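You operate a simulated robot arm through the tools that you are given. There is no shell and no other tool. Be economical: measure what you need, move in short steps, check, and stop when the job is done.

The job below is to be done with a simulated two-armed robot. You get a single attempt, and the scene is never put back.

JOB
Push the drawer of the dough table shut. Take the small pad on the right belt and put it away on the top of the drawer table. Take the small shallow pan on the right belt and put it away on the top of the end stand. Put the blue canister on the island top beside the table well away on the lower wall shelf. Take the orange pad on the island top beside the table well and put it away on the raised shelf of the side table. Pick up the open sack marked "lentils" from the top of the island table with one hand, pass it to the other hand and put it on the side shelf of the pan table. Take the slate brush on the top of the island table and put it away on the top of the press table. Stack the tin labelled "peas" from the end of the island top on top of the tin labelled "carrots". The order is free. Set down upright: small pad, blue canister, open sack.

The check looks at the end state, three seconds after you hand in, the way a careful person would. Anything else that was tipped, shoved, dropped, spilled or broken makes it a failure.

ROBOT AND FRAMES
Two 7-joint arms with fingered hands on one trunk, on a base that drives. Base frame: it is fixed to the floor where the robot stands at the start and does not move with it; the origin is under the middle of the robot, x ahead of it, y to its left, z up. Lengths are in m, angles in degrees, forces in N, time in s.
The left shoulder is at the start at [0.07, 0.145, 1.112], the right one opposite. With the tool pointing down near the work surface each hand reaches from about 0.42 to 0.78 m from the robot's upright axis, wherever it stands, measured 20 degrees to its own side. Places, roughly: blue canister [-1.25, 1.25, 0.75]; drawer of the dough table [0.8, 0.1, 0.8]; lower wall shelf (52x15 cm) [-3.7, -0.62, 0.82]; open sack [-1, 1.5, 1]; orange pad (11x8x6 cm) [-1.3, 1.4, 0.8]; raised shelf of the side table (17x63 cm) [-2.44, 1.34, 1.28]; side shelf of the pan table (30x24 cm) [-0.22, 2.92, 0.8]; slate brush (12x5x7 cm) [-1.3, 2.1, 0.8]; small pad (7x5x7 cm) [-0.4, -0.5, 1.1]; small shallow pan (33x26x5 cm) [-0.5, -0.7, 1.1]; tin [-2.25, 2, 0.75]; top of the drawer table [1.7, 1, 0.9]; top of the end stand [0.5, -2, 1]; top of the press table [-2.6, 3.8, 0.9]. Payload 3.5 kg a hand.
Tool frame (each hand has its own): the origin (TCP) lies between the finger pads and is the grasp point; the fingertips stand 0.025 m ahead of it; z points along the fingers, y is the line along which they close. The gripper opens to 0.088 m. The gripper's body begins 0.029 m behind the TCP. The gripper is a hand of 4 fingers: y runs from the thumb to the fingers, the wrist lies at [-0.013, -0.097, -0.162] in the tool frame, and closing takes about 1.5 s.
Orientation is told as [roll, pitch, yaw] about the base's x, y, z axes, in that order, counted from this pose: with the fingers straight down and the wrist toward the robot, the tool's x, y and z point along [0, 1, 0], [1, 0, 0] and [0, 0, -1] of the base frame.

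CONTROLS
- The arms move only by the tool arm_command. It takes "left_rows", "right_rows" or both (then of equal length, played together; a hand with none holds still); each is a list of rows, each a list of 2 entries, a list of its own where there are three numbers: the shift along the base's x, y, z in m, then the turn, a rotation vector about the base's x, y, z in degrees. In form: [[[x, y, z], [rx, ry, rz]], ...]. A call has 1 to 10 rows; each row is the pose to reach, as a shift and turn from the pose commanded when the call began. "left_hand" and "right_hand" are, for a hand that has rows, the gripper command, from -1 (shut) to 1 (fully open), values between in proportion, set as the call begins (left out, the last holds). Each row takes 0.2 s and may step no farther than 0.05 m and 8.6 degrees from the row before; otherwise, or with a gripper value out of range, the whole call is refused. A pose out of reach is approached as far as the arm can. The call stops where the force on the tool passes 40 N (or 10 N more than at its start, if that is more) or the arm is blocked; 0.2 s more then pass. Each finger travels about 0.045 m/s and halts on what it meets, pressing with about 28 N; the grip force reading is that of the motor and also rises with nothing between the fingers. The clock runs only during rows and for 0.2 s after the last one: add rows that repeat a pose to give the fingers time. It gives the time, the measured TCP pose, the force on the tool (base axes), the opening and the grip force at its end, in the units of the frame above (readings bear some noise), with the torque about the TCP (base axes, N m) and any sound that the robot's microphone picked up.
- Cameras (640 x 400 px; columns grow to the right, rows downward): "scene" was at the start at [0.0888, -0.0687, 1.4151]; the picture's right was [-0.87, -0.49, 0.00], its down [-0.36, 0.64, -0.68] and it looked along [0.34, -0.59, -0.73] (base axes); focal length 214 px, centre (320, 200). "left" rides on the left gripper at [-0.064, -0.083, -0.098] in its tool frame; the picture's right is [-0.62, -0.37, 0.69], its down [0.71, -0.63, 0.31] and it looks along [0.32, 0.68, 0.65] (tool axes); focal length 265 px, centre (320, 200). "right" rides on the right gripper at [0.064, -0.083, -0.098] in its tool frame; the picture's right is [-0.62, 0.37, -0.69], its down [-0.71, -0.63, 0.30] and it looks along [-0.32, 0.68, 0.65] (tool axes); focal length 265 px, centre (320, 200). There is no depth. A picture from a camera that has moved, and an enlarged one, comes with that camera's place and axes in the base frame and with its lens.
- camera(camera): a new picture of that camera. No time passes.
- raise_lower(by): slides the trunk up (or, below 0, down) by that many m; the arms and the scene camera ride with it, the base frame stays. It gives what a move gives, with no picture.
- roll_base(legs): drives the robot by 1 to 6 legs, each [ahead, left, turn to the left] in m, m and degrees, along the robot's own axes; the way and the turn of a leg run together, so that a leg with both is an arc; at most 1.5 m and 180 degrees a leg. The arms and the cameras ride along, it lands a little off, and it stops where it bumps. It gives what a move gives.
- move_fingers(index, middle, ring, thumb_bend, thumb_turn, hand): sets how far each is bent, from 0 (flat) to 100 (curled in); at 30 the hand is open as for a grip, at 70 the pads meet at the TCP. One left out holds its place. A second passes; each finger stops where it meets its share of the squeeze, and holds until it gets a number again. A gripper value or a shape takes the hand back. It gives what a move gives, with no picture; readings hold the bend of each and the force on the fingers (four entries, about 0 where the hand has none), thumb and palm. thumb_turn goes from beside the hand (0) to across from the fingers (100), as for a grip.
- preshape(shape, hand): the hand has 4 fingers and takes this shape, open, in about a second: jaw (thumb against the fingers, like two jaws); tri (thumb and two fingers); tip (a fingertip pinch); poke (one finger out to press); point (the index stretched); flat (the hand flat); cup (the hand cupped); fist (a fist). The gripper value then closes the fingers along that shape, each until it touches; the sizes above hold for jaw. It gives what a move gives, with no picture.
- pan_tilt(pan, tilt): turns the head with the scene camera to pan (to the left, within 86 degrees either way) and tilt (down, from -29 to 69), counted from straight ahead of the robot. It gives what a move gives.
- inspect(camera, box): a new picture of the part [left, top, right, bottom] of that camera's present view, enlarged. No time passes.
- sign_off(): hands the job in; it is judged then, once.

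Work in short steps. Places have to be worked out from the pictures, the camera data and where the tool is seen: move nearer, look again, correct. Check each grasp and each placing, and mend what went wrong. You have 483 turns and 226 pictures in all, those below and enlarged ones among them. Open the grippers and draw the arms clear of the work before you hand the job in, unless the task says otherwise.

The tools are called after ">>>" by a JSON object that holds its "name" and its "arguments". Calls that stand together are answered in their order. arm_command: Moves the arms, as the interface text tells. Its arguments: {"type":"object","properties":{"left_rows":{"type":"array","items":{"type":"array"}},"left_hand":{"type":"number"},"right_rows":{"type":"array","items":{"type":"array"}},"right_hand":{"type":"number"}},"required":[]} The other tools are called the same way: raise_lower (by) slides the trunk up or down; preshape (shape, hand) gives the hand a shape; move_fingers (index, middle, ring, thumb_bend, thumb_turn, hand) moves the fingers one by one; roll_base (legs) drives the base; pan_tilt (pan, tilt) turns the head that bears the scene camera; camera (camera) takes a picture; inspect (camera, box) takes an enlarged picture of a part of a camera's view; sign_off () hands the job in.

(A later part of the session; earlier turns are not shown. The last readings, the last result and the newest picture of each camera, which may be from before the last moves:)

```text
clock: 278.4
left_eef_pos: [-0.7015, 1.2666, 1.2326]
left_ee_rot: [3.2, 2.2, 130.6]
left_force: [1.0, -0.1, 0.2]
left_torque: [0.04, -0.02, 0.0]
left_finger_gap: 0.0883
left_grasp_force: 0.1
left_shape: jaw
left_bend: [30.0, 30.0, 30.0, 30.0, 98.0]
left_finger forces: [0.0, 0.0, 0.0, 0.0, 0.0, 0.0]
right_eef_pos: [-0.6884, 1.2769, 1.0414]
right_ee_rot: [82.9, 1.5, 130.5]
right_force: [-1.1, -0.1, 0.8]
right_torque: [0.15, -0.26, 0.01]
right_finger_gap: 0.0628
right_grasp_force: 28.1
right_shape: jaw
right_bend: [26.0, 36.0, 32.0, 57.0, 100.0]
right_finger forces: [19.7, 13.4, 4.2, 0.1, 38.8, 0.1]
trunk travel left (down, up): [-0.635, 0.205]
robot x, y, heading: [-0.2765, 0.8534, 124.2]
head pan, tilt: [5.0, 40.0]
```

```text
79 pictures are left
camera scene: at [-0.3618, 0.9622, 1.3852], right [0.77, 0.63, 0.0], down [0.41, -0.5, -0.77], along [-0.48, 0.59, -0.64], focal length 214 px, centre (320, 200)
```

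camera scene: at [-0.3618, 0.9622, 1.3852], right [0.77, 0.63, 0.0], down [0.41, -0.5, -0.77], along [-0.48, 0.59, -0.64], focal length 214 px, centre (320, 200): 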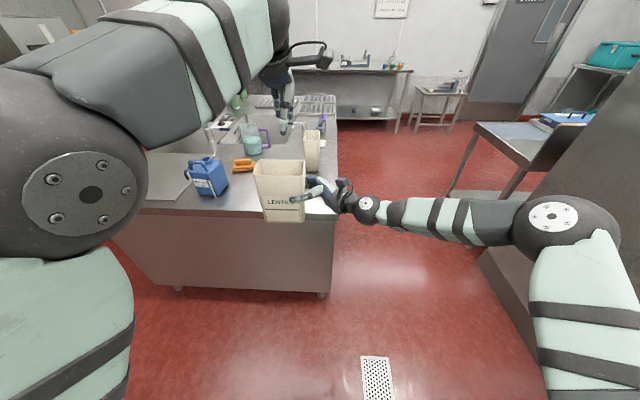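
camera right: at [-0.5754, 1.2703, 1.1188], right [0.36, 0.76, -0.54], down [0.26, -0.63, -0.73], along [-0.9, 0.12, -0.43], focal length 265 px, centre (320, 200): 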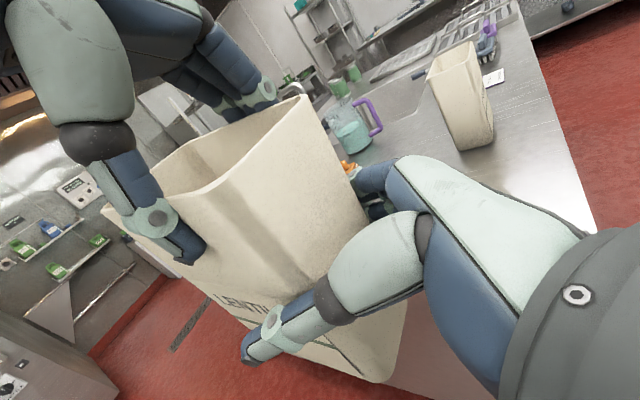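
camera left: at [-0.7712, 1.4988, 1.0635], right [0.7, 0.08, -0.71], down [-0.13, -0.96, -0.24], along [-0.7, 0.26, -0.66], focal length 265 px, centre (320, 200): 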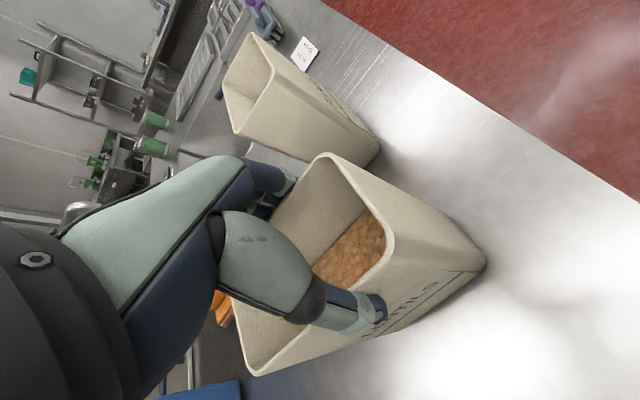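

The handover worked; the right hand now holds the sack level. I drive into the passage beside the island and look toward the pan table's side shelf.

>>> {"name": "roll_base", "arguments": {"legs": [[0, -0.42, 0], [0.6, 0, 0]]}}

>>> {"name": "pan_tilt", "arguments": {"pan": -40, "tilt": 38}}

>>> {"name": "camera", "arguments": {"camera": "scene"}}

```text
clock: 280.4
left_eef_pos: [-0.5513, 1.4076, 1.2401]
left_ee_rot: [3.3, 1.4, 137.3]
left_force: [0.6, -0.2, 0.3]
left_torque: [-0.02, 0.05, 0.01]
left_finger_gap: 0.088
left_grasp_force: 0.1
left_shape: jaw
left_bend: [30.0, 30.0, 30.0, 30.0, 98.0]
left_finger forces: [0.0, 0.0, 0.0, 0.0, 0.1, 0.0]
right_eef_pos: [-0.5421, 1.4174, 1.0438]
right_ee_rot: [82.7, 1.4, 137.6]
right_force: [0.6, -1.0, -5.2]
right_torque: [0.17, -0.22, 0.0]
right_finger_gap: 0.063
right_grasp_force: 28.1
right_shape: jaw
right_bend: [27.0, 36.0, 32.0, 57.0, 100.0]
right_finger forces: [19.5, 13.3, 3.7, 0.1, 38.3, 0.0]
trunk travel left (down, up): [-0.635, 0.205]
robot x, y, heading: [-0.0897, 1.0527, 131.2]
head pan, tilt: [5.0, 40.0]
stopped in leg 1: the robot was blocked; the commanded pose is now the measured one
```

```text
clock: 281.5
left_eef_pos: [-0.5602, 1.4093, 1.2348]
left_ee_rot: [3.1, 2.0, 137.4]
left_force: [0.4, 0.6, 0.2]
left_torque: [-0.02, 0.0, -0.02]
left_finger_gap: 0.0882
left_grasp_force: 0.1
left_shape: jaw
left_bend: [30.0, 30.0, 30.0, 30.0, 98.0]
left_finger forces: [0.1, 0.1, 0.1, 0.0, 0.0, 0.1]
right_eef_pos: [-0.5502, 1.4194, 1.0413]
right_ee_rot: [82.7, 1.7, 137.6]
right_force: [-0.5, 0.1, -5.5]
right_torque: [0.17, -0.21, -0.01]
right_finger_gap: 0.063
right_grasp_force: 27.9
right_shape: jaw
right_bend: [27.0, 36.0, 32.0, 57.0, 100.0]
right_finger forces: [19.4, 13.5, 4.2, 0.0, 38.2, 0.1]
trunk travel left (down, up): [-0.635, 0.205]
robot x, y, heading: [-0.0947, 1.0498, 131.5]
head pan, tilt: [-40.0, 38.0]
```

```text
78 pictures are left
camera scene: at [-0.1268, 1.1761, 1.3883], right [1.0, 0.02, 0.0], down [0.01, -0.62, -0.79], along [-0.02, 0.79, -0.62], focal length 214 px, centre (320, 200)
```

scene: 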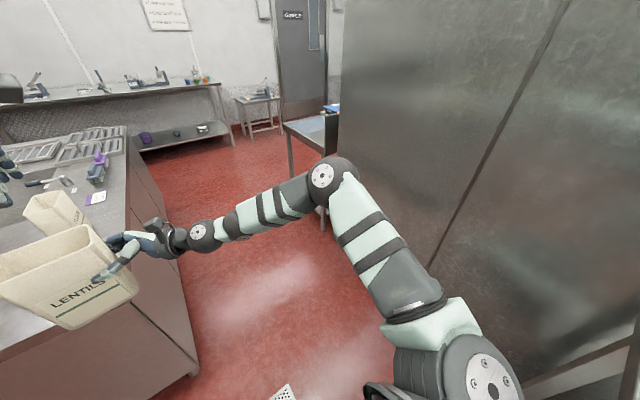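

The base stopped against the partition side; nothing was displaced in view. I shift back left 0.12 m, square up, and drive ahead 0.6 m.

>>> {"name": "roll_base", "arguments": {"legs": [[0, 0.14, 0], [0, 0, -7], [0.6, 0, 0]]}}

>>> {"name": "pan_tilt", "arguments": {"pan": -50, "tilt": 42}}

>>> {"name": "camera", "arguments": {"camera": "scene"}}

```text
clock: 285.7
left_eef_pos: [-0.8849, 1.7634, 1.2314]
left_ee_rot: [3.1, 2.2, 130.9]
left_force: [-0.2, 0.1, 0.3]
left_torque: [-0.04, 0.01, 0.02]
left_finger_gap: 0.0876
left_grasp_force: 0.0
left_shape: jaw
left_bend: [30.0, 30.0, 30.0, 30.0, 98.0]
left_finger forces: [0.1, 0.1, 0.0, 0.0, 0.0, 0.0]
right_eef_pos: [-0.8733, 1.774, 1.0361]
right_ee_rot: [82.3, 2.1, 130.8]
right_force: [-0.7, 0.3, -7.3]
right_torque: [0.17, -0.19, -0.02]
right_finger_gap: 0.0631
right_grasp_force: 28.2
right_shape: jaw
right_bend: [27.0, 36.0, 31.0, 57.0, 100.0]
right_finger forces: [19.0, 13.6, 4.2, 0.0, 37.5, 0.0]
trunk travel left (down, up): [-0.635, 0.205]
robot x, y, heading: [-0.4568, 1.3501, 124.8]
head pan, tilt: [-40.0, 38.0]
stopped in leg 3: the robot was blocked; the commanded pose is now the measured one
```

```text
clock: 286.5
left_eef_pos: [-0.8819, 1.7603, 1.2339]
left_ee_rot: [3.1, 1.8, 130.7]
left_force: [0.2, -0.8, -0.2]
left_torque: [0.03, -0.02, -0.01]
left_finger_gap: 0.0877
left_grasp_force: 0.0
left_shape: jaw
left_bend: [30.0, 30.0, 30.0, 30.0, 98.0]
left_finger forces: [0.0, 0.0, 0.0, 0.1, 0.0, 0.0]
right_eef_pos: [-0.8688, 1.771, 1.0421]
right_ee_rot: [82.7, 1.4, 130.8]
right_force: [0.5, 0.4, -6.3]
right_torque: [0.18, -0.23, -0.02]
right_finger_gap: 0.0631
right_grasp_force: 27.8
right_shape: jaw
right_bend: [27.0, 36.0, 32.0, 57.0, 100.0]
right_finger forces: [18.9, 13.4, 4.0, 0.1, 37.6, 0.0]
trunk travel left (down, up): [-0.635, 0.205]
robot x, y, heading: [-0.4552, 1.3476, 124.7]
head pan, tilt: [-50.0, 42.0]
```

```text
77 pictures are left
camera scene: at [-0.4642, 1.4737, 1.3823], right [0.96, -0.26, 0.0], down [-0.18, -0.65, -0.74], along [0.2, 0.72, -0.67], focal length 214 px, centre (320, 200)
```

scene: 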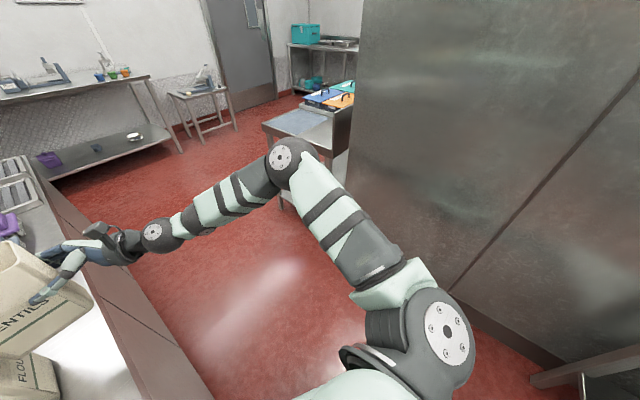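

The base touched the island's corner; the corridor widens to the right beyond the dough table's end. I shift right 0.33 m, then drive on 0.5 m and look at the pan table.

>>> {"name": "roll_base", "arguments": {"legs": [[0, -0.33, 0], [0.5, 0, 0]]}}

>>> {"name": "pan_tilt", "arguments": {"pan": -60, "tilt": 42}}

>>> {"name": "camera", "arguments": {"camera": "scene"}}

```text
clock: 291.2
left_eef_pos: [-0.8997, 2.3567, 1.2339]
left_ee_rot: [3.1, 1.8, 130.9]
left_force: [-1.3, 0.5, -0.1]
left_torque: [0.0, 0.01, -0.02]
left_finger_gap: 0.088
left_grasp_force: 0.0
left_shape: jaw
left_bend: [30.0, 30.0, 30.0, 30.0, 98.0]
left_finger forces: [0.0, 0.1, 0.0, 0.0, 0.1, 0.1]
right_eef_pos: [-0.8876, 2.3679, 1.0414]
right_ee_rot: [82.8, 1.5, 130.8]
right_force: [0.2, -0.9, -6.3]
right_torque: [0.18, -0.19, 0.01]
right_finger_gap: 0.0629
right_grasp_force: 28.0
right_shape: jaw
right_bend: [27.0, 36.0, 32.0, 57.0, 100.0]
right_finger forces: [18.9, 13.4, 4.0, 0.0, 37.5, 0.0]
trunk travel left (down, up): [-0.635, 0.205]
robot x, y, heading: [-0.473, 1.9448, 124.6]
head pan, tilt: [-50.0, 42.0]
```

```text
clock: 291.9
left_eef_pos: [-0.9008, 2.3577, 1.2344]
left_ee_rot: [3.0, 1.8, 130.8]
left_force: [0.6, -0.3, 0.5]
left_torque: [0.01, -0.01, -0.02]
left_finger_gap: 0.0881
left_grasp_force: 0.0
left_shape: jaw
left_bend: [30.0, 30.0, 30.0, 30.0, 98.0]
left_finger forces: [0.0, 0.0, 0.1, 0.0, 0.1, 0.1]
right_eef_pos: [-0.8887, 2.3672, 1.0414]
right_ee_rot: [82.7, 1.5, 130.8]
right_force: [-0.5, 0.2, -6.3]
right_torque: [0.15, -0.22, 0.01]
right_finger_gap: 0.0628
right_grasp_force: 27.9
right_shape: jaw
right_bend: [27.0, 36.0, 32.0, 57.0, 100.0]
right_finger forces: [18.9, 13.4, 4.0, 0.0, 37.6, 0.0]
trunk travel left (down, up): [-0.635, 0.205]
robot x, y, heading: [-0.474, 1.9475, 124.8]
head pan, tilt: [-60.0, 42.0]
```

```text
76 pictures are left
camera scene: at [-0.4688, 2.0656, 1.3823], right [0.9, -0.43, 0.0], down [-0.29, -0.61, -0.74], along [0.32, 0.67, -0.67], focal length 214 px, centre (320, 200)
```

scene: 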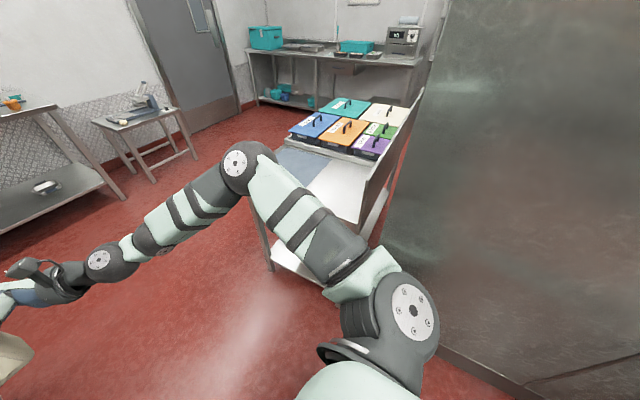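

The side shelf is the grey-blue plate at the table's near end. I drive ahead 0.55 m and turn right to face it with the sack in front.

>>> {"name": "roll_base", "arguments": {"legs": [[0.55, 0, 0], [0, 0, -90]]}}

>>> {"name": "pan_tilt", "arguments": {"pan": 0, "tilt": 48}}

>>> {"name": "camera", "arguments": {"camera": "scene"}}

```text
clock: 298.9
left_eef_pos: [-0.375, 2.8269, 1.2345]
left_ee_rot: [3.1, 1.9, 39.8]
left_force: [-0.2, -0.3, -0.4]
left_torque: [-0.01, -0.04, -0.03]
left_finger_gap: 0.0878
left_grasp_force: 0.1
left_shape: jaw
left_bend: [30.0, 30.0, 30.0, 30.0, 98.0]
left_finger forces: [0.0, 0.0, 0.1, 0.0, 0.0, 0.0]
right_eef_pos: [-0.3637, 2.8152, 1.0417]
right_ee_rot: [82.8, 1.6, 39.9]
right_force: [-0.4, 0.1, -6.1]
right_torque: [-0.22, -0.14, 0.0]
right_finger_gap: 0.0628
right_grasp_force: 28.2
right_shape: jaw
right_bend: [27.0, 36.0, 32.0, 57.0, 100.0]
right_finger forces: [17.8, 12.7, 3.5, 0.1, 35.1, 0.0]
trunk travel left (down, up): [-0.635, 0.205]
robot x, y, heading: [-0.7923, 2.4127, 33.7]
head pan, tilt: [-60.0, 42.0]
```

```text
clock: 300.2
left_eef_pos: [-0.3751, 2.8256, 1.2356]
left_ee_rot: [3.2, 1.9, 39.9]
left_force: [-0.7, -0.7, 0.2]
left_torque: [0.02, -0.01, -0.01]
left_finger_gap: 0.0878
left_grasp_force: 0.1
left_shape: jaw
left_bend: [30.0, 30.0, 30.0, 30.0, 98.0]
left_finger forces: [0.0, 0.0, 0.0, 0.0, 0.0, 0.1]
right_eef_pos: [-0.3645, 2.8142, 1.0418]
right_ee_rot: [82.7, 1.5, 39.9]
right_force: [0.5, 0.0, -5.7]
right_torque: [-0.26, -0.13, 0.02]
right_finger_gap: 0.0629
right_grasp_force: 28.6
right_shape: jaw
right_bend: [27.0, 36.0, 32.0, 57.0, 100.0]
right_finger forces: [18.0, 12.6, 3.8, 0.1, 35.5, 0.1]
trunk travel left (down, up): [-0.635, 0.205]
robot x, y, heading: [-0.7902, 2.4035, 33.5]
head pan, tilt: [0.0, 48.0]
```

```text
75 pictures are left
camera scene: at [-0.6845, 2.4816, 1.3738], right [0.55, -0.83, 0.0], down [-0.62, -0.41, -0.67], along [0.56, 0.37, -0.74], focal length 214 px, centre (320, 200)
```

scene: 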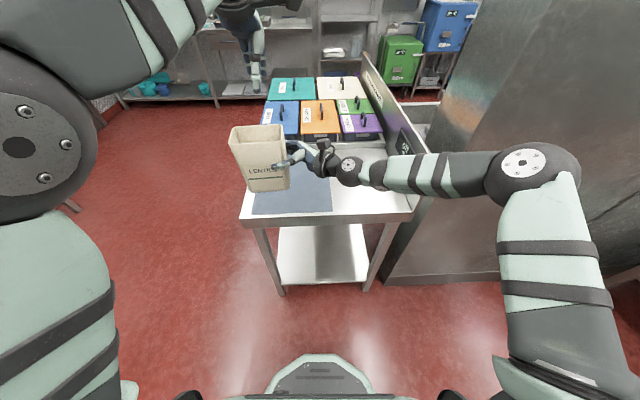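

The sack is over the shelf's near edge. I drive 0.12 m ahead and lower the right hand until just above the shelf.

>>> {"name": "roll_base", "arguments": {"legs": [[0.13, 0, 0]]}}

>>> {"name": "arm_command", "arguments": {"right_rows": [[[0, 0, -0.03], [0, 0, 0]], [[0, 0, -0.06], [0, 0, 0]], [[0, 0, -0.09], [0, 0, 0]], [[0, 0, -0.11], [0, 0, 0]]]}}

>>> {"name": "inspect", "arguments": {"camera": "scene", "box": [200, 100, 440, 260]}}

>>> {"name": "camera", "arguments": {"camera": "left"}}

```text
clock: 301.5
left_eef_pos: [-0.2671, 2.8966, 1.2367]
left_ee_rot: [3.1, 1.8, 39.6]
left_force: [-0.6, 0.9, 0.1]
left_torque: [0.01, -0.03, 0.01]
left_finger_gap: 0.0878
left_grasp_force: 0.1
left_shape: jaw
left_bend: [30.0, 30.0, 30.0, 30.0, 98.0]
left_finger forces: [0.0, 0.0, 0.1, 0.0, 0.1, 0.1]
right_eef_pos: [-0.2564, 2.8837, 1.0423]
right_ee_rot: [82.8, 1.5, 39.6]
right_force: [0.3, 0.2, -6.2]
right_torque: [-0.22, -0.16, -0.01]
right_finger_gap: 0.0627
right_grasp_force: 27.8
right_shape: jaw
right_bend: [27.0, 36.0, 32.0, 57.0, 100.0]
right_finger forces: [17.9, 12.8, 3.7, 0.0, 35.6, 0.1]
trunk travel left (down, up): [-0.635, 0.205]
robot x, y, heading: [-0.6826, 2.4829, 33.4]
head pan, tilt: [0.0, 48.0]
```

```text
clock: 302.5
left_eef_pos: [-0.265, 2.8971, 1.2349]
left_ee_rot: [3.1, 1.8, 39.7]
left_force: [0.0, 0.1, 0.0]
left_torque: [-0.04, -0.02, -0.02]
left_finger_gap: 0.0878
left_grasp_force: 0.1
left_shape: jaw
left_bend: [30.0, 30.0, 30.0, 30.0, 98.0]
left_finger forces: [0.0, 0.1, 0.0, 0.0, 0.1, 0.0]
right_eef_pos: [-0.2567, 2.8848, 0.9324]
right_ee_rot: [82.8, 1.6, 39.7]
right_force: [-0.4, -0.3, -5.9]
right_torque: [-0.24, -0.16, 0.0]
right_finger_gap: 0.0629
right_grasp_force: 27.8
right_shape: jaw
right_bend: [27.0, 36.0, 32.0, 57.0, 100.0]
right_finger forces: [18.1, 12.6, 3.7, 0.1, 35.5, 0.1]
trunk travel left (down, up): [-0.635, 0.205]
robot x, y, heading: [-0.6836, 2.4806, 33.4]
head pan, tilt: [0.0, 48.0]
```

```text
2.50 times, centred on (320, 180) of scene
camera zoom: at [-0.577, 2.5528, 1.3738], right [0.55, -0.83, 0.0], down [-0.62, -0.41, -0.67], along [0.56, 0.37, -0.74], focal length 536 px, centre (320, 250)
```

zoom: 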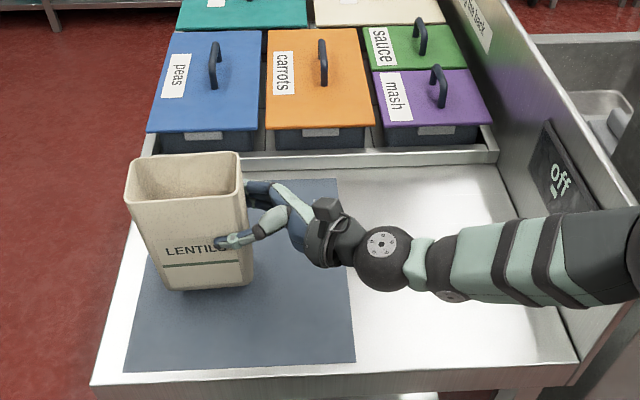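

```text
73 pictures are left
camera left: at [-0.2827, 2.7916, 1.3324], right [0.07, -0.7, -0.71], down [-0.96, 0.15, -0.25], along [0.28, 0.7, -0.66], focal length 265 px, centre (320, 200)
```

left: 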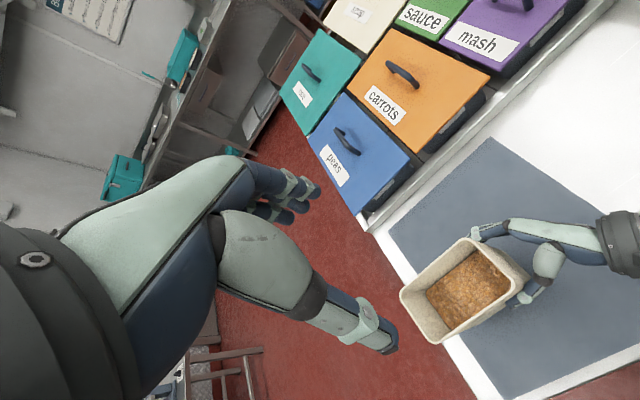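

The mat-like shelf spans about (-0.43…0.0, 2.7…2.93); its centre is (-0.215, 2.91). The sack is nearly over it: I nudge by (0.045, 0.012) and lower in small steps.

>>> {"name": "arm_command", "arguments": {"right_rows": [[[0.02, 0.006, -0.01], [0, 0, 0]], [[0.045, 0.012, -0.025], [0, 0, 0]], [[0.045, 0.012, -0.04], [0, 0, 0]], [[0.045, 0.012, -0.05], [0, 0, 0]], [[0.045, 0.012, -0.058], [0, 0, 0]]]}}

```text
clock: 303.8
left_eef_pos: [-0.2672, 2.8936, 1.2371]
left_ee_rot: [3.1, 1.6, 39.6]
left_force: [0.2, -0.2, -0.1]
left_torque: [0.03, 0.0, 0.02]
left_finger_gap: 0.0879
left_grasp_force: 0.0
left_shape: jaw
left_bend: [30.0, 30.0, 30.0, 30.0, 98.0]
left_finger forces: [0.0, 0.0, 0.0, 0.0, 0.0, 0.0]
right_eef_pos: [-0.2072, 2.8972, 0.8917]
right_ee_rot: [84.1, -0.3, 39.3]
right_force: [-0.9, -6.0, 15.2]
right_torque: [0.33, -0.09, -0.06]
right_finger_gap: 0.0626
right_grasp_force: 27.8
right_shape: jaw
right_bend: [27.0, 37.0, 33.0, 58.0, 94.0]
right_finger forces: [17.1, 12.0, 3.5, 0.0, 36.8, 0.0]
trunk travel left (down, up): [-0.635, 0.205]
robot x, y, heading: [-0.6825, 2.4804, 33.6]
head pan, tilt: [0.0, 48.0]
stopped in row 5 (right hand): the force on the tool passed its limit at 41 N (the readings are from after the stop); the commanded pose is now the measured one
```

Contact at 0.892. I check whether the sack's base is on the shelf.

>>> {"name": "inspect", "arguments": {"camera": "scene", "box": [220, 120, 380, 240]}}

```text
3.33 times, centred on (300, 180) of scene
camera zoom: at [-0.5793, 2.5495, 1.374], right [0.55, -0.83, 0.0], down [-0.62, -0.41, -0.67], along [0.56, 0.37, -0.74], focal length 715 px, centre (387, 267)
```

zoom: 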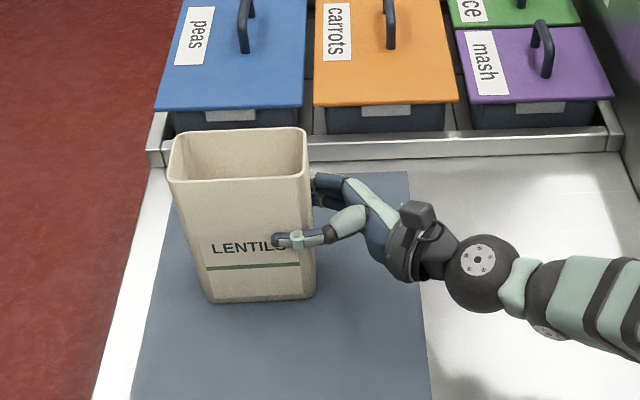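

The sack stands on the shelf, inside its edges. I ease up 3 mm, open the right hand, and withdraw to the right.

>>> {"name": "arm_command", "arguments": {"right_rows": [[[0, 0, 0.004], [0, 0, 0]], [[0, 0, 0.004], [0, 0, 0]]]}}

>>> {"name": "arm_command", "arguments": {"right_rows": [[[0, 0, 0], [0, 0, 0]], [[0, 0, 0], [0, 0, 0]], [[0, 0, 0], [0, 0, 0]], [[0, 0, 0], [0, 0, 0]], [[0, 0, 0], [0, 0, 0]], [[0.01, -0.012, 0], [0, 0, 0]], [[0.03, -0.036, 0], [0, 0, 0]], [[0.055, -0.066, 0], [0, 0, 0]], [[0.08, -0.096, 0.01], [0, 0, 0]], [[0.1, -0.12, 0.03], [0, 0, 0]]], "right_hand": 1}}

>>> {"name": "inspect", "arguments": {"camera": "scene", "box": [200, 100, 440, 260]}}

```text
clock: 304.4
left_eef_pos: [-0.2667, 2.894, 1.2384]
left_ee_rot: [3.0, 1.6, 39.7]
left_force: [0.0, -0.9, -1.0]
left_torque: [0.01, -0.02, 0.0]
left_finger_gap: 0.0879
left_grasp_force: 0.2
left_shape: jaw
left_bend: [30.0, 30.0, 30.0, 30.0, 98.0]
left_finger forces: [0.0, 0.1, 0.1, 0.0, 0.0, 0.0]
right_eef_pos: [-0.2082, 2.8962, 0.8919]
right_ee_rot: [83.7, 0.2, 39.3]
right_force: [0.6, -2.8, 11.1]
right_torque: [0.38, -0.1, -0.1]
right_finger_gap: 0.0624
right_grasp_force: 27.2
right_shape: jaw
right_bend: [27.0, 37.0, 33.0, 58.0, 95.0]
right_finger forces: [18.0, 13.1, 4.1, 0.0, 36.2, 0.0]
trunk travel left (down, up): [-0.635, 0.205]
robot x, y, heading: [-0.6864, 2.4829, 33.4]
head pan, tilt: [0.0, 48.0]
```

```text
clock: 306.8
left_eef_pos: [-0.2782, 2.9067, 1.2369]
left_ee_rot: [2.9, 1.6, 40.3]
left_force: [0.0, -0.7, -0.4]
left_torque: [0.05, 0.03, 0.02]
left_finger_gap: 0.0878
left_grasp_force: 0.0
left_shape: jaw
left_bend: [30.0, 30.0, 30.0, 30.0, 98.0]
left_finger forces: [0.1, 0.0, 0.0, 0.1, 0.0, 0.0]
right_eef_pos: [-0.1387, 2.8081, 0.9192]
right_ee_rot: [84.6, 1.0, 42.9]
right_force: [0.3, -0.1, 1.3]
right_torque: [-0.02, 0.0, -0.01]
right_finger_gap: 0.0878
right_grasp_force: 0.1
right_shape: jaw
right_bend: [30.0, 30.0, 30.0, 30.0, 97.0]
right_finger forces: [0.1, 0.0, 0.0, 0.1, 0.1, 0.0]
trunk travel left (down, up): [-0.635, 0.205]
robot x, y, heading: [-0.689, 2.4829, 34.5]
head pan, tilt: [0.0, 48.0]
stopped in row 10 (right hand): the arm was blocked; the commanded pose is now the measured one
```

```text
2.50 times, centred on (320, 180) of scene
camera zoom: at [-0.5848, 2.5598, 1.375], right [0.56, -0.83, 0.0], down [-0.61, -0.42, -0.67], along [0.55, 0.38, -0.74], focal length 536 px, centre (320, 250)
```

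zoom: 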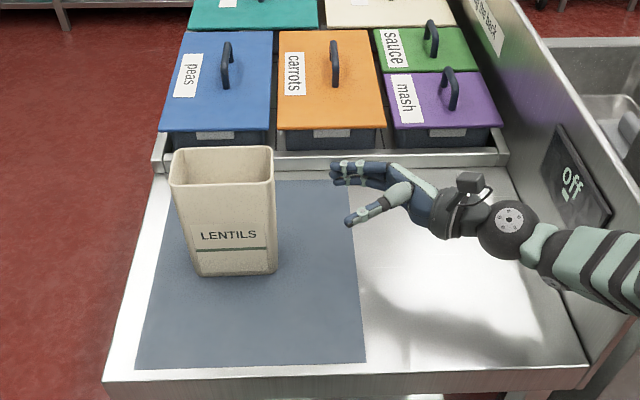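

The sack stands upright on the side shelf. The right forearm touched the table's side wall, so I lift the right hand straight up, and then roll it back to the usual pose.

>>> {"name": "arm_command", "arguments": {"right_rows": [[[-0.01, 0.01, 0.03], [0, 0, 0]], [[-0.02, 0.015, 0.07], [0, 0, 0]], [[-0.03, 0.015, 0.115], [0, 0, 0]], [[-0.04, 0.01, 0.16], [0, 0, 0]], [[-0.06, -0.01, 0.2], [0, 0, 0]], [[-0.09, -0.03, 0.23], [0, 0, 0]], [[-0.12, -0.06, 0.25], [0, 0, 0]]]}}

>>> {"name": "arm_command", "arguments": {"right_rows": [[[-0.01, -0.01, 0], [-6.5, -4.8, 0]], [[-0.02, -0.02, 0], [-13, -9.6, 0]], [[-0.03, -0.03, 0], [-19.5, -14.4, 0]], [[-0.04, -0.04, 0], [-26, -19.2, 0]], [[-0.05, -0.05, 0], [-32.5, -24, 0]], [[-0.05, -0.05, 0], [-39, -28.8, 0]], [[-0.05, -0.05, 0], [-45.5, -33.6, 0]], [[-0.05, -0.05, 0], [-52, -38.4, 0]], [[-0.05, -0.05, 0], [-58.5, -43.2, 0]], [[-0.05, -0.05, 0], [-65, -48, 0]]]}}

```text
clock: 308.4
left_eef_pos: [-0.2733, 2.8999, 1.2379]
left_ee_rot: [3.1, 1.6, 40.2]
left_force: [0.1, 0.0, 0.5]
left_torque: [0.03, -0.04, -0.03]
left_finger_gap: 0.0879
left_grasp_force: 0.0
left_shape: jaw
left_bend: [30.0, 30.0, 30.0, 30.0, 98.0]
left_finger forces: [0.0, 0.1, 0.1, 0.0, 0.0, 0.0]
right_eef_pos: [-0.2492, 2.7326, 1.1685]
right_ee_rot: [84.3, 1.0, 41.5]
right_force: [0.4, -1.1, 0.1]
right_torque: [0.01, 0.04, -0.03]
right_finger_gap: 0.088
right_grasp_force: 0.1
right_shape: jaw
right_bend: [30.0, 30.0, 30.0, 30.0, 97.0]
right_finger forces: [0.0, 0.1, 0.0, 0.1, 0.1, 0.1]
trunk travel left (down, up): [-0.635, 0.205]
robot x, y, heading: [-0.6854, 2.4799, 34.0]
head pan, tilt: [0.0, 48.0]
```

```text
clock: 310.6
left_eef_pos: [-0.2723, 2.9029, 1.2364]
left_ee_rot: [2.9, 1.9, 40.2]
left_force: [-0.3, 0.1, -0.2]
left_torque: [0.02, 0.01, 0.0]
left_finger_gap: 0.088
left_grasp_force: 0.0
left_shape: jaw
left_bend: [30.0, 30.0, 30.0, 30.0, 98.0]
left_finger forces: [0.0, 0.0, 0.0, 0.0, 0.0, 0.0]
right_eef_pos: [-0.2968, 2.6849, 1.1666]
right_ee_rot: [3.4, 5.2, 36.1]
right_force: [0.0, 1.4, -0.1]
right_torque: [-0.01, 0.0, 0.02]
right_finger_gap: 0.0881
right_grasp_force: 0.1
right_shape: jaw
right_bend: [30.0, 30.0, 30.0, 30.0, 97.0]
right_finger forces: [0.0, 0.1, 0.1, 0.0, 0.0, 0.1]
trunk travel left (down, up): [-0.635, 0.205]
robot x, y, heading: [-0.6897, 2.4835, 34.1]
head pan, tilt: [0.0, 48.0]
```

Next, the slate brush on the island behind me. I back away from the pan table and turn left to face the island.

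>>> {"name": "roll_base", "arguments": {"legs": [[-0.18, 0, 0], [0, 0, 90], [0, 0, 90]]}}

>>> {"name": "pan_tilt", "arguments": {"pan": 0, "tilt": 48}}

>>> {"name": "camera", "arguments": {"camera": "scene"}}

```text
clock: 319.7
left_eef_pos: [-1.2485, 1.9609, 1.2366]
left_ee_rot: [3.1, 1.7, -139.7]
left_force: [0.4, -0.1, 0.1]
left_torque: [0.02, 0.01, 0.0]
left_finger_gap: 0.088
left_grasp_force: 0.1
left_shape: jaw
left_bend: [30.0, 30.0, 30.0, 30.0, 98.0]
left_finger forces: [0.1, 0.1, 0.0, 0.0, 0.1, 0.0]
right_eef_pos: [-1.2242, 2.1782, 1.1674]
right_ee_rot: [3.5, 5.3, -143.7]
right_force: [1.1, 0.6, -0.1]
right_torque: [-0.02, -0.03, -0.02]
right_finger_gap: 0.0877
right_grasp_force: 0.1
right_shape: jaw
right_bend: [30.0, 30.0, 30.0, 30.0, 97.0]
right_finger forces: [0.0, 0.1, 0.0, 0.1, 0.0, 0.0]
trunk travel left (down, up): [-0.635, 0.205]
robot x, y, heading: [-0.8326, 2.385, -145.8]
head pan, tilt: [0.0, 48.0]
```

```text
clock: 320.3
left_eef_pos: [-1.2482, 1.9611, 1.2358]
left_ee_rot: [3.1, 1.8, -139.7]
left_force: [-0.6, 0.1, 0.0]
left_torque: [0.01, 0.0, 0.0]
left_finger_gap: 0.0878
left_grasp_force: 0.1
left_shape: jaw
left_bend: [30.0, 30.0, 30.0, 30.0, 98.0]
left_finger forces: [0.0, 0.1, 0.0, 0.0, 0.0, 0.0]
right_eef_pos: [-1.2248, 2.1789, 1.1661]
right_ee_rot: [3.5, 5.2, -143.8]
right_force: [-1.0, 0.4, -0.3]
right_torque: [0.02, 0.02, -0.02]
right_finger_gap: 0.0879
right_grasp_force: 0.0
right_shape: jaw
right_bend: [30.0, 30.0, 30.0, 30.0, 97.0]
right_finger forces: [0.0, 0.0, 0.1, 0.1, 0.0, 0.0]
trunk travel left (down, up): [-0.635, 0.205]
robot x, y, heading: [-0.8371, 2.3808, -145.9]
head pan, tilt: [0.0, 48.0]
```

```text
70 pictures are left
camera scene: at [-0.9417, 2.3105, 1.3739], right [-0.56, 0.83, 0.0], down [0.62, 0.42, -0.67], along [-0.55, -0.38, -0.74], focal length 214 px, centre (320, 200)
```

scene: 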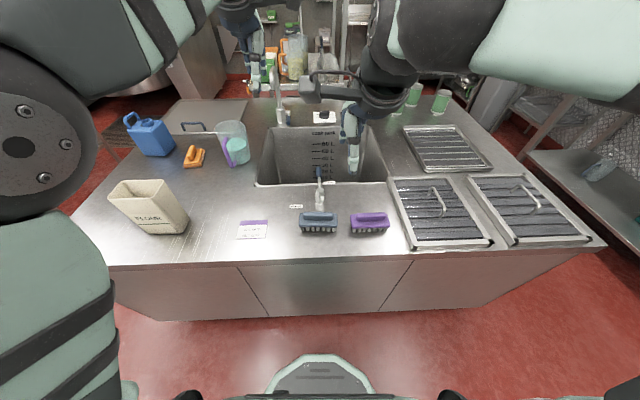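

The slate brush lies at about (-1.27, 2.08), its length across my view, the purple one to its right. I shift 0.12 m left so that the right hand has room, and look with the right camera.

>>> {"name": "roll_base", "arguments": {"legs": [[0, 0.12, 0]]}}

>>> {"name": "arm_command", "arguments": {"right_rows": [[[-0.027, 0.0, 0], [-0.5, -1.5, 0]], [[-0.054, 0.0, 0], [-1, -3, 0]], [[-0.08, 0, -0.01], [-1.5, -4.5, 0]], [[-0.1, -0.01, -0.03], [-1.5, -5.5, -1]]]}}

>>> {"name": "camera", "arguments": {"camera": "right"}}

```text
clock: 321.6
left_eef_pos: [-1.181, 1.8644, 1.2359]
left_ee_rot: [3.2, 1.9, -139.7]
left_force: [-0.4, 0.6, 0.1]
left_torque: [-0.02, -0.02, 0.02]
left_finger_gap: 0.0882
left_grasp_force: 0.0
left_shape: jaw
left_bend: [30.0, 30.0, 30.0, 30.0, 98.0]
left_finger forces: [0.0, 0.0, 0.1, 0.1, 0.0, 0.0]
right_eef_pos: [-1.1583, 2.0822, 1.1655]
right_ee_rot: [3.5, 5.2, -143.6]
right_force: [0.2, -0.6, 0.2]
right_torque: [0.01, 0.01, 0.0]
right_finger_gap: 0.0879
right_grasp_force: 0.1
right_shape: jaw
right_bend: [30.0, 30.0, 30.0, 30.0, 97.0]
right_finger forces: [0.0, 0.0, 0.1, 0.0, 0.0, 0.0]
trunk travel left (down, up): [-0.635, 0.205]
robot x, y, heading: [-0.7721, 2.2859, -146.0]
head pan, tilt: [0.0, 48.0]
```

```text
clock: 322.6
left_eef_pos: [-1.1824, 1.8625, 1.2356]
left_ee_rot: [3.1, 1.9, -139.8]
left_force: [-0.4, -0.2, -0.1]
left_torque: [-0.02, -0.03, 0.01]
left_finger_gap: 0.0878
left_grasp_force: 0.1
left_shape: jaw
left_bend: [30.0, 30.0, 30.0, 30.0, 98.0]
left_finger forces: [0.0, 0.1, 0.1, 0.1, 0.0, 0.1]
right_eef_pos: [-1.2578, 2.0704, 1.1343]
right_ee_rot: [8.0, 8.8, -144.2]
right_force: [0.2, -1.1, 0.3]
right_torque: [0.0, -0.03, 0.03]
right_finger_gap: 0.0879
right_grasp_force: 0.1
right_shape: jaw
right_bend: [30.0, 30.0, 30.0, 30.0, 97.0]
right_finger forces: [0.0, 0.0, 0.1, 0.1, 0.0, 0.0]
trunk travel left (down, up): [-0.635, 0.205]
robot x, y, heading: [-0.7662, 2.2835, -146.0]
head pan, tilt: [0.0, 48.0]
```

```text
69 pictures are left
camera right: at [-1.1766, 2.0687, 1.2511], right [-0.79, 0.31, 0.54], down [0.17, 0.94, -0.3], along [-0.6, -0.15, -0.79], focal length 265 px, centre (320, 200)
```

right: 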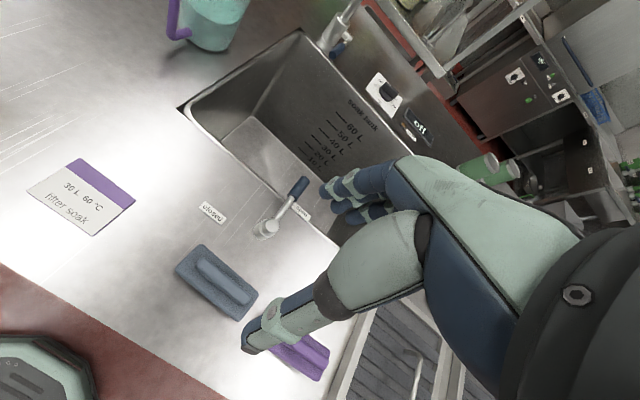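

The brush centre is confirmed at (-1.264, 2.075), long axis 130°. I level the hand, align yaw to -140°, and descend toward it.

>>> {"name": "arm_command", "arguments": {"right_rows": [[[-0.002, 0.002, -0.03], [0.4, 4, 1]], [[-0.004, 0.004, -0.07], [0.9, 8, 3]], [[-0.006, 0.005, -0.115], [1.3, 11.8, 4]], [[-0.006, 0.005, -0.16], [1.3, 11.8, 4]], [[-0.006, 0.005, -0.2], [1.3, 11.8, 4]], [[-0.006, 0.005, -0.235], [1.3, 11.8, 4]]]}}

>>> {"name": "camera", "arguments": {"camera": "right"}}

```text
clock: 324.0
left_eef_pos: [-1.1818, 1.8619, 1.2355]
left_ee_rot: [3.2, 1.8, -139.7]
left_force: [-0.6, -0.6, 0.6]
left_torque: [0.0, 0.0, -0.02]
left_finger_gap: 0.0878
left_grasp_force: 0.1
left_shape: jaw
left_bend: [30.0, 30.0, 30.0, 30.0, 98.0]
left_finger forces: [0.0, 0.0, 0.0, 0.0, 0.0, 0.0]
right_eef_pos: [-1.2644, 2.0755, 0.8993]
right_ee_rot: [-0.3, 0.2, -140.9]
right_force: [-0.7, 0.7, 0.0]
right_torque: [-0.02, -0.02, -0.03]
right_finger_gap: 0.0881
right_grasp_force: 0.1
right_shape: jaw
right_bend: [30.0, 30.0, 30.0, 30.0, 97.0]
right_finger forces: [0.1, 0.1, 0.0, 0.0, 0.0, 0.0]
trunk travel left (down, up): [-0.635, 0.205]
robot x, y, heading: [-0.7707, 2.2805, -145.8]
head pan, tilt: [0.0, 48.0]
```

```text
68 pictures are left
camera right: at [-1.1602, 2.0785, 0.9979], right [-0.68, 0.24, 0.69], down [0.04, 0.95, -0.3], along [-0.73, -0.18, -0.65], focal length 265 px, centre (320, 200)
```

right: 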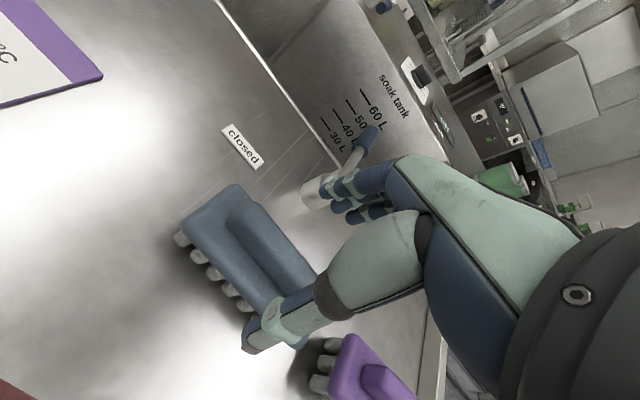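

The thumb side and finger side straddle the brush; I'm about 1.3 cm off along its length, and the tap is a few cm clear. I correct and go down to about z 0.85.

>>> {"name": "arm_command", "arguments": {"right_rows": [[[0.009, -0.003, -0.01], [0, 0, 0]], [[0.009, -0.003, -0.025], [0, 0, 0]], [[0.009, -0.003, -0.04], [0, 0, 0]], [[0.009, -0.003, -0.05], [0, 0, 0]]]}}

>>> {"name": "arm_command", "arguments": {"right_rows": [[[0, 0, 0.002], [0, 0, 0]], [[0, 0, 0.002], [0, 0, 0]], [[0, 0, 0.002], [0, 0, 0]], [[0, 0, 0.002], [0, 0, 0]], [[0, 0, 0.002], [0, 0, 0]], [[0, 0, 0.002], [0, 0, 0]], [[0, 0, 0.002], [0, 0, 0]], [[0, 0, 0.002], [0, 0, 0]]], "right_hand": -1}}

>>> {"name": "camera", "arguments": {"camera": "right"}}

```text
clock: 325.0
left_eef_pos: [-1.1815, 1.862, 1.2356]
left_ee_rot: [3.1, 1.8, -139.7]
left_force: [0.0, -0.2, 0.0]
left_torque: [-0.05, 0.0, -0.01]
left_finger_gap: 0.088
left_grasp_force: 0.1
left_shape: jaw
left_bend: [30.0, 30.0, 30.0, 30.0, 98.0]
left_finger forces: [0.0, 0.0, 0.1, 0.0, 0.1, 0.0]
right_eef_pos: [-1.2531, 2.0703, 0.8508]
right_ee_rot: [-0.3, 0.1, -140.9]
right_force: [-0.2, -0.3, 0.7]
right_torque: [0.0, -0.01, -0.02]
right_finger_gap: 0.0877
right_grasp_force: 0.1
right_shape: jaw
right_bend: [30.0, 30.0, 30.0, 30.0, 97.0]
right_finger forces: [0.0, 0.0, 0.1, 0.0, 0.1, 0.0]
trunk travel left (down, up): [-0.635, 0.205]
robot x, y, heading: [-0.7718, 2.2779, -145.8]
head pan, tilt: [0.0, 48.0]
```

```text
clock: 326.8
left_eef_pos: [-1.1809, 1.8629, 1.2361]
left_ee_rot: [3.2, 1.8, -139.8]
left_force: [0.0, -0.1, -0.6]
left_torque: [0.03, 0.01, 0.0]
left_finger_gap: 0.0877
left_grasp_force: 0.0
left_shape: jaw
left_bend: [30.0, 30.0, 30.0, 30.0, 98.0]
left_finger forces: [0.1, 0.0, 0.0, 0.1, 0.0, 0.0]
right_eef_pos: [-1.2548, 2.0717, 0.8527]
right_ee_rot: [-0.2, 0.3, -140.8]
right_force: [0.1, -0.5, -1.1]
right_torque: [0.0, 0.03, -0.01]
right_finger_gap: 0.0437
right_grasp_force: 28.2
right_shape: jaw
right_bend: [74.0, 49.0, 47.0, 65.0, 99.0]
right_finger forces: [14.3, 7.8, 3.5, 0.0, 25.7, 0.0]
trunk travel left (down, up): [-0.635, 0.205]
robot x, y, heading: [-0.7654, 2.2843, -145.8]
head pan, tilt: [0.0, 48.0]
```

```text
67 pictures are left
camera right: at [-1.1497, 2.0741, 0.9516], right [-0.68, 0.24, 0.69], down [0.04, 0.95, -0.3], along [-0.73, -0.18, -0.65], focal length 265 px, centre (320, 200)
```

right: 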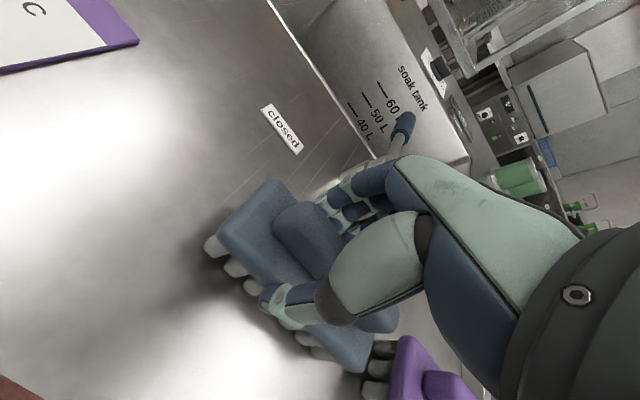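

Gripped at 4.4 cm. I lift the brush clear and raise to carrying height.

>>> {"name": "arm_command", "arguments": {"right_rows": [[[0, 0, 0.03], [0, 0, 0]], [[0, 0, 0.075], [0, 0, 0]], [[0, 0, 0.12], [0, 0, 0]], [[0, 0, 0.165], [0, 0, 0]], [[0, 0, 0.21], [0, 0, 0]], [[0.03, 0.02, 0.25], [0, 0, 0]], [[0.06, 0.05, 0.27], [0, 0, 0]]]}}

>>> {"name": "camera", "arguments": {"camera": "right"}}

```text
refused: row 6 steps farther than a row can; nothing moved
```

```text
66 pictures are left
camera right: at [-1.1497, 2.0741, 0.9516], right [-0.68, 0.24, 0.69], down [0.04, 0.95, -0.3], along [-0.73, -0.18, -0.65], focal length 265 px, centre (320, 200)
```

right: 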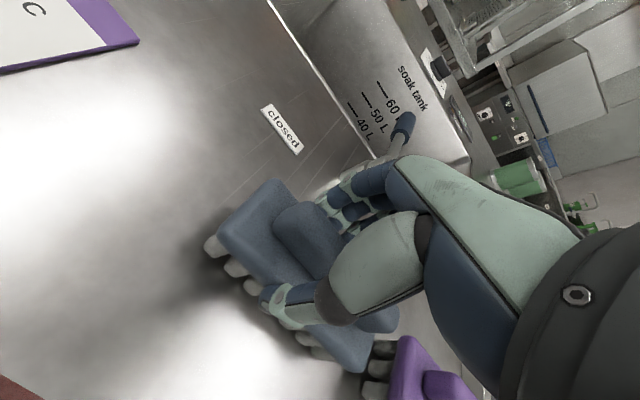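

I lift with shorter steps.

>>> {"name": "arm_command", "arguments": {"right_rows": [[[0, 0, 0.03], [0, 0, 0]], [[0, 0, 0.07], [0, 0, 0]], [[0, 0, 0.11], [0, 0, 0]], [[0, 0, 0.15], [0, 0, 0]], [[0, 0, 0.19], [0, 0, 0]], [[0, 0, 0.23], [0, 0, 0]], [[0.02, 0.015, 0.26], [0, 0, 0]], [[0.05, 0.04, 0.27], [0, 0, 0]]]}}

>>> {"name": "roll_base", "arguments": {"legs": [[-0.12, 0, 0], [0, 0, -90], [0.9, 0, 0]]}}

>>> {"name": "pan_tilt", "arguments": {"pan": 10, "tilt": 30}}

>>> {"name": "camera", "arguments": {"camera": "scene"}}

```text
clock: 328.6
left_eef_pos: [-1.1819, 1.8662, 1.2374]
left_ee_rot: [3.2, 1.6, -139.8]
left_force: [-0.2, 1.0, 0.4]
left_torque: [0.02, 0.01, -0.02]
left_finger_gap: 0.0882
left_grasp_force: 0.1
left_shape: jaw
left_bend: [30.0, 30.0, 30.0, 30.0, 98.0]
left_finger forces: [0.1, 0.0, 0.1, 0.1, 0.0, 0.1]
right_eef_pos: [-1.2061, 2.1126, 1.1241]
right_ee_rot: [-0.2, 0.1, -140.8]
right_force: [-0.5, 0.2, -1.2]
right_torque: [-0.04, -0.03, 0.0]
right_finger_gap: 0.0435
right_grasp_force: 27.7
right_shape: jaw
right_bend: [74.0, 49.0, 47.0, 65.0, 99.0]
right_finger forces: [14.4, 7.7, 3.5, 0.0, 25.7, 0.1]
trunk travel left (down, up): [-0.635, 0.205]
robot x, y, heading: [-0.7685, 2.2822, -146.2]
head pan, tilt: [0.0, 48.0]
```

```text
clock: 338.0
left_eef_pos: [-1.6148, 3.5025, 1.2357]
left_ee_rot: [3.1, 1.8, 131.4]
left_force: [-0.2, -0.1, 0.9]
left_torque: [0.04, -0.01, 0.0]
left_finger_gap: 0.0878
left_grasp_force: 0.0
left_shape: jaw
left_bend: [30.0, 30.0, 30.0, 30.0, 98.0]
left_finger forces: [0.0, 0.1, 0.0, 0.0, 0.0, 0.0]
right_eef_pos: [-1.3682, 3.5319, 1.124]
right_ee_rot: [-0.4, 0.2, 130.4]
right_force: [0.6, 0.2, -1.5]
right_torque: [0.01, 0.02, 0.01]
right_finger_gap: 0.0433
right_grasp_force: 27.6
right_shape: jaw
right_bend: [74.0, 49.0, 47.0, 65.0, 99.0]
right_finger forces: [14.3, 7.7, 3.5, 0.0, 25.4, 0.0]
trunk travel left (down, up): [-0.635, 0.205]
robot x, y, heading: [-1.1909, 3.0986, 125.6]
head pan, tilt: [0.0, 48.0]
```

```text
clock: 338.8
left_eef_pos: [-1.6155, 3.5032, 1.2357]
left_ee_rot: [3.1, 1.8, 131.4]
left_force: [0.1, -0.5, -0.6]
left_torque: [0.01, -0.01, -0.01]
left_finger_gap: 0.0879
left_grasp_force: 0.0
left_shape: jaw
left_bend: [30.0, 30.0, 30.0, 30.0, 98.0]
left_finger forces: [0.0, 0.0, 0.1, 0.1, 0.1, 0.1]
right_eef_pos: [-1.3691, 3.5324, 1.1236]
right_ee_rot: [-0.3, 0.2, 130.5]
right_force: [0.4, -0.3, -1.1]
right_torque: [-0.03, 0.02, -0.01]
right_finger_gap: 0.0433
right_grasp_force: 27.7
right_shape: jaw
right_bend: [74.0, 49.0, 47.0, 65.0, 99.0]
right_finger forces: [14.4, 7.5, 3.4, 0.0, 25.4, 0.0]
trunk travel left (down, up): [-0.635, 0.205]
robot x, y, heading: [-1.1855, 3.0983, 125.4]
head pan, tilt: [10.0, 30.0]
```

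```text
65 pictures are left
camera scene: at [-1.28, 3.2038, 1.4006], right [0.7, 0.71, 0.0], down [0.36, -0.35, -0.87], along [-0.61, 0.61, -0.5], focal length 214 px, centre (320, 200)
```

scene: 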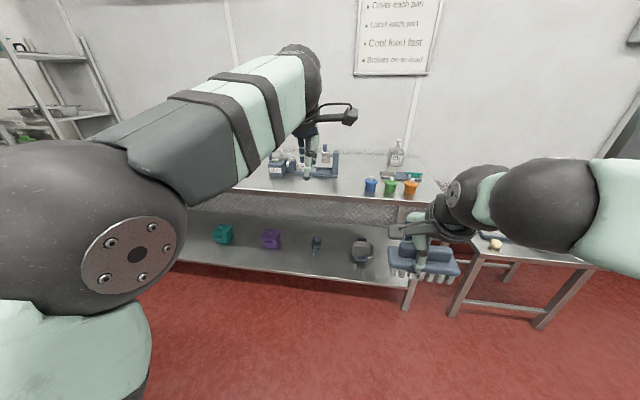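

The press table is ahead with a free strip left of the coloured cups, around (-1.89, 4.02). I raise slightly, drive up to it and check.

>>> {"name": "raise_lower", "arguments": {"by": 0.08}}

>>> {"name": "roll_base", "arguments": {"legs": [[0.55, 0.12, 0]]}}

>>> {"name": "pan_tilt", "arguments": {"pan": 0, "tilt": 45}}

>>> {"name": "camera", "arguments": {"camera": "scene"}}

```text
clock: 340.0
left_eef_pos: [-1.6154, 3.5035, 1.3152]
left_ee_rot: [3.2, 1.8, 131.4]
left_force: [-0.9, 0.2, -0.5]
left_torque: [0.0, 0.0, 0.02]
left_finger_gap: 0.0879
left_grasp_force: 0.0
left_shape: jaw
left_bend: [30.0, 30.0, 30.0, 30.0, 98.0]
left_finger forces: [0.1, 0.1, 0.0, 0.0, 0.0, 0.0]
right_eef_pos: [-1.3687, 3.5331, 1.2033]
right_ee_rot: [-0.3, 0.2, 130.4]
right_force: [-0.5, -0.1, -1.1]
right_torque: [-0.02, 0.03, 0.01]
right_finger_gap: 0.0435
right_grasp_force: 27.6
right_shape: jaw
right_bend: [74.0, 49.0, 47.0, 65.0, 99.0]
right_finger forces: [14.4, 7.6, 3.5, 0.0, 25.4, 0.0]
trunk travel left (down, up): [-0.715, 0.125]
robot x, y, heading: [-1.187, 3.1016, 125.4]
head pan, tilt: [10.0, 30.0]
```

```text
clock: 343.2
left_eef_pos: [-2.023, 3.8828, 1.3158]
left_ee_rot: [3.2, 1.6, 131.2]
left_force: [-0.3, -0.7, -0.5]
left_torque: [-0.01, 0.0, -0.01]
left_finger_gap: 0.0881
left_grasp_force: 0.1
left_shape: jaw
left_bend: [30.0, 30.0, 30.0, 30.0, 98.0]
left_finger forces: [0.0, 0.1, 0.0, 0.1, 0.0, 0.0]
right_eef_pos: [-1.7763, 3.9098, 1.2044]
right_ee_rot: [-0.2, 0.1, 130.1]
right_force: [-0.3, 0.0, -0.8]
right_torque: [0.03, 0.04, -0.01]
right_finger_gap: 0.0433
right_grasp_force: 28.2
right_shape: jaw
right_bend: [74.0, 49.0, 47.0, 65.0, 99.0]
right_finger forces: [14.2, 7.5, 3.5, 0.0, 25.4, 0.0]
trunk travel left (down, up): [-0.715, 0.125]
robot x, y, heading: [-1.6009, 3.4767, 125.2]
head pan, tilt: [10.0, 30.0]
```

```text
clock: 344.0
left_eef_pos: [-2.023, 3.8835, 1.3155]
left_ee_rot: [3.2, 1.7, 131.2]
left_force: [0.3, 0.9, 1.3]
left_torque: [-0.01, 0.05, -0.03]
left_finger_gap: 0.0878
left_grasp_force: 0.1
left_shape: jaw
left_bend: [30.0, 30.0, 30.0, 30.0, 98.0]
left_finger forces: [0.1, 0.0, 0.0, 0.0, 0.1, 0.0]
right_eef_pos: [-1.7769, 3.913, 1.2049]
right_ee_rot: [-0.3, 0.3, 130.1]
right_force: [-0.3, -1.2, -0.6]
right_torque: [0.01, 0.04, 0.01]
right_finger_gap: 0.0431
right_grasp_force: 27.9
right_shape: jaw
right_bend: [74.0, 49.0, 47.0, 65.0, 99.0]
right_finger forces: [14.4, 7.6, 3.5, 0.0, 25.4, 0.0]
trunk travel left (down, up): [-0.715, 0.125]
robot x, y, heading: [-1.5918, 3.4772, 125.0]
head pan, tilt: [0.0, 45.0]
```

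```text
64 pictures are left
camera scene: at [-1.6734, 3.5852, 1.4581], right [0.82, 0.57, 0.0], down [0.41, -0.58, -0.71], along [-0.41, 0.58, -0.71], focal length 214 px, centre (320, 200)
```

scene: 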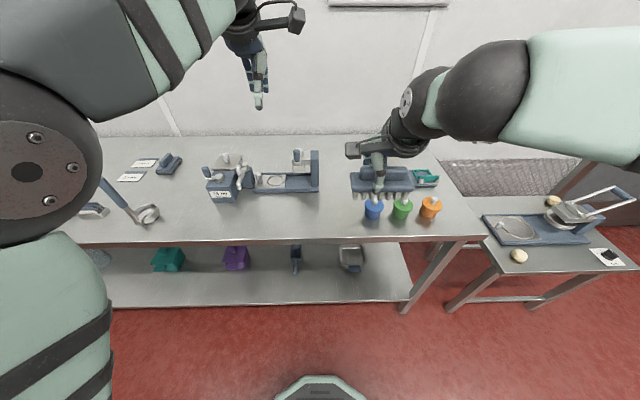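

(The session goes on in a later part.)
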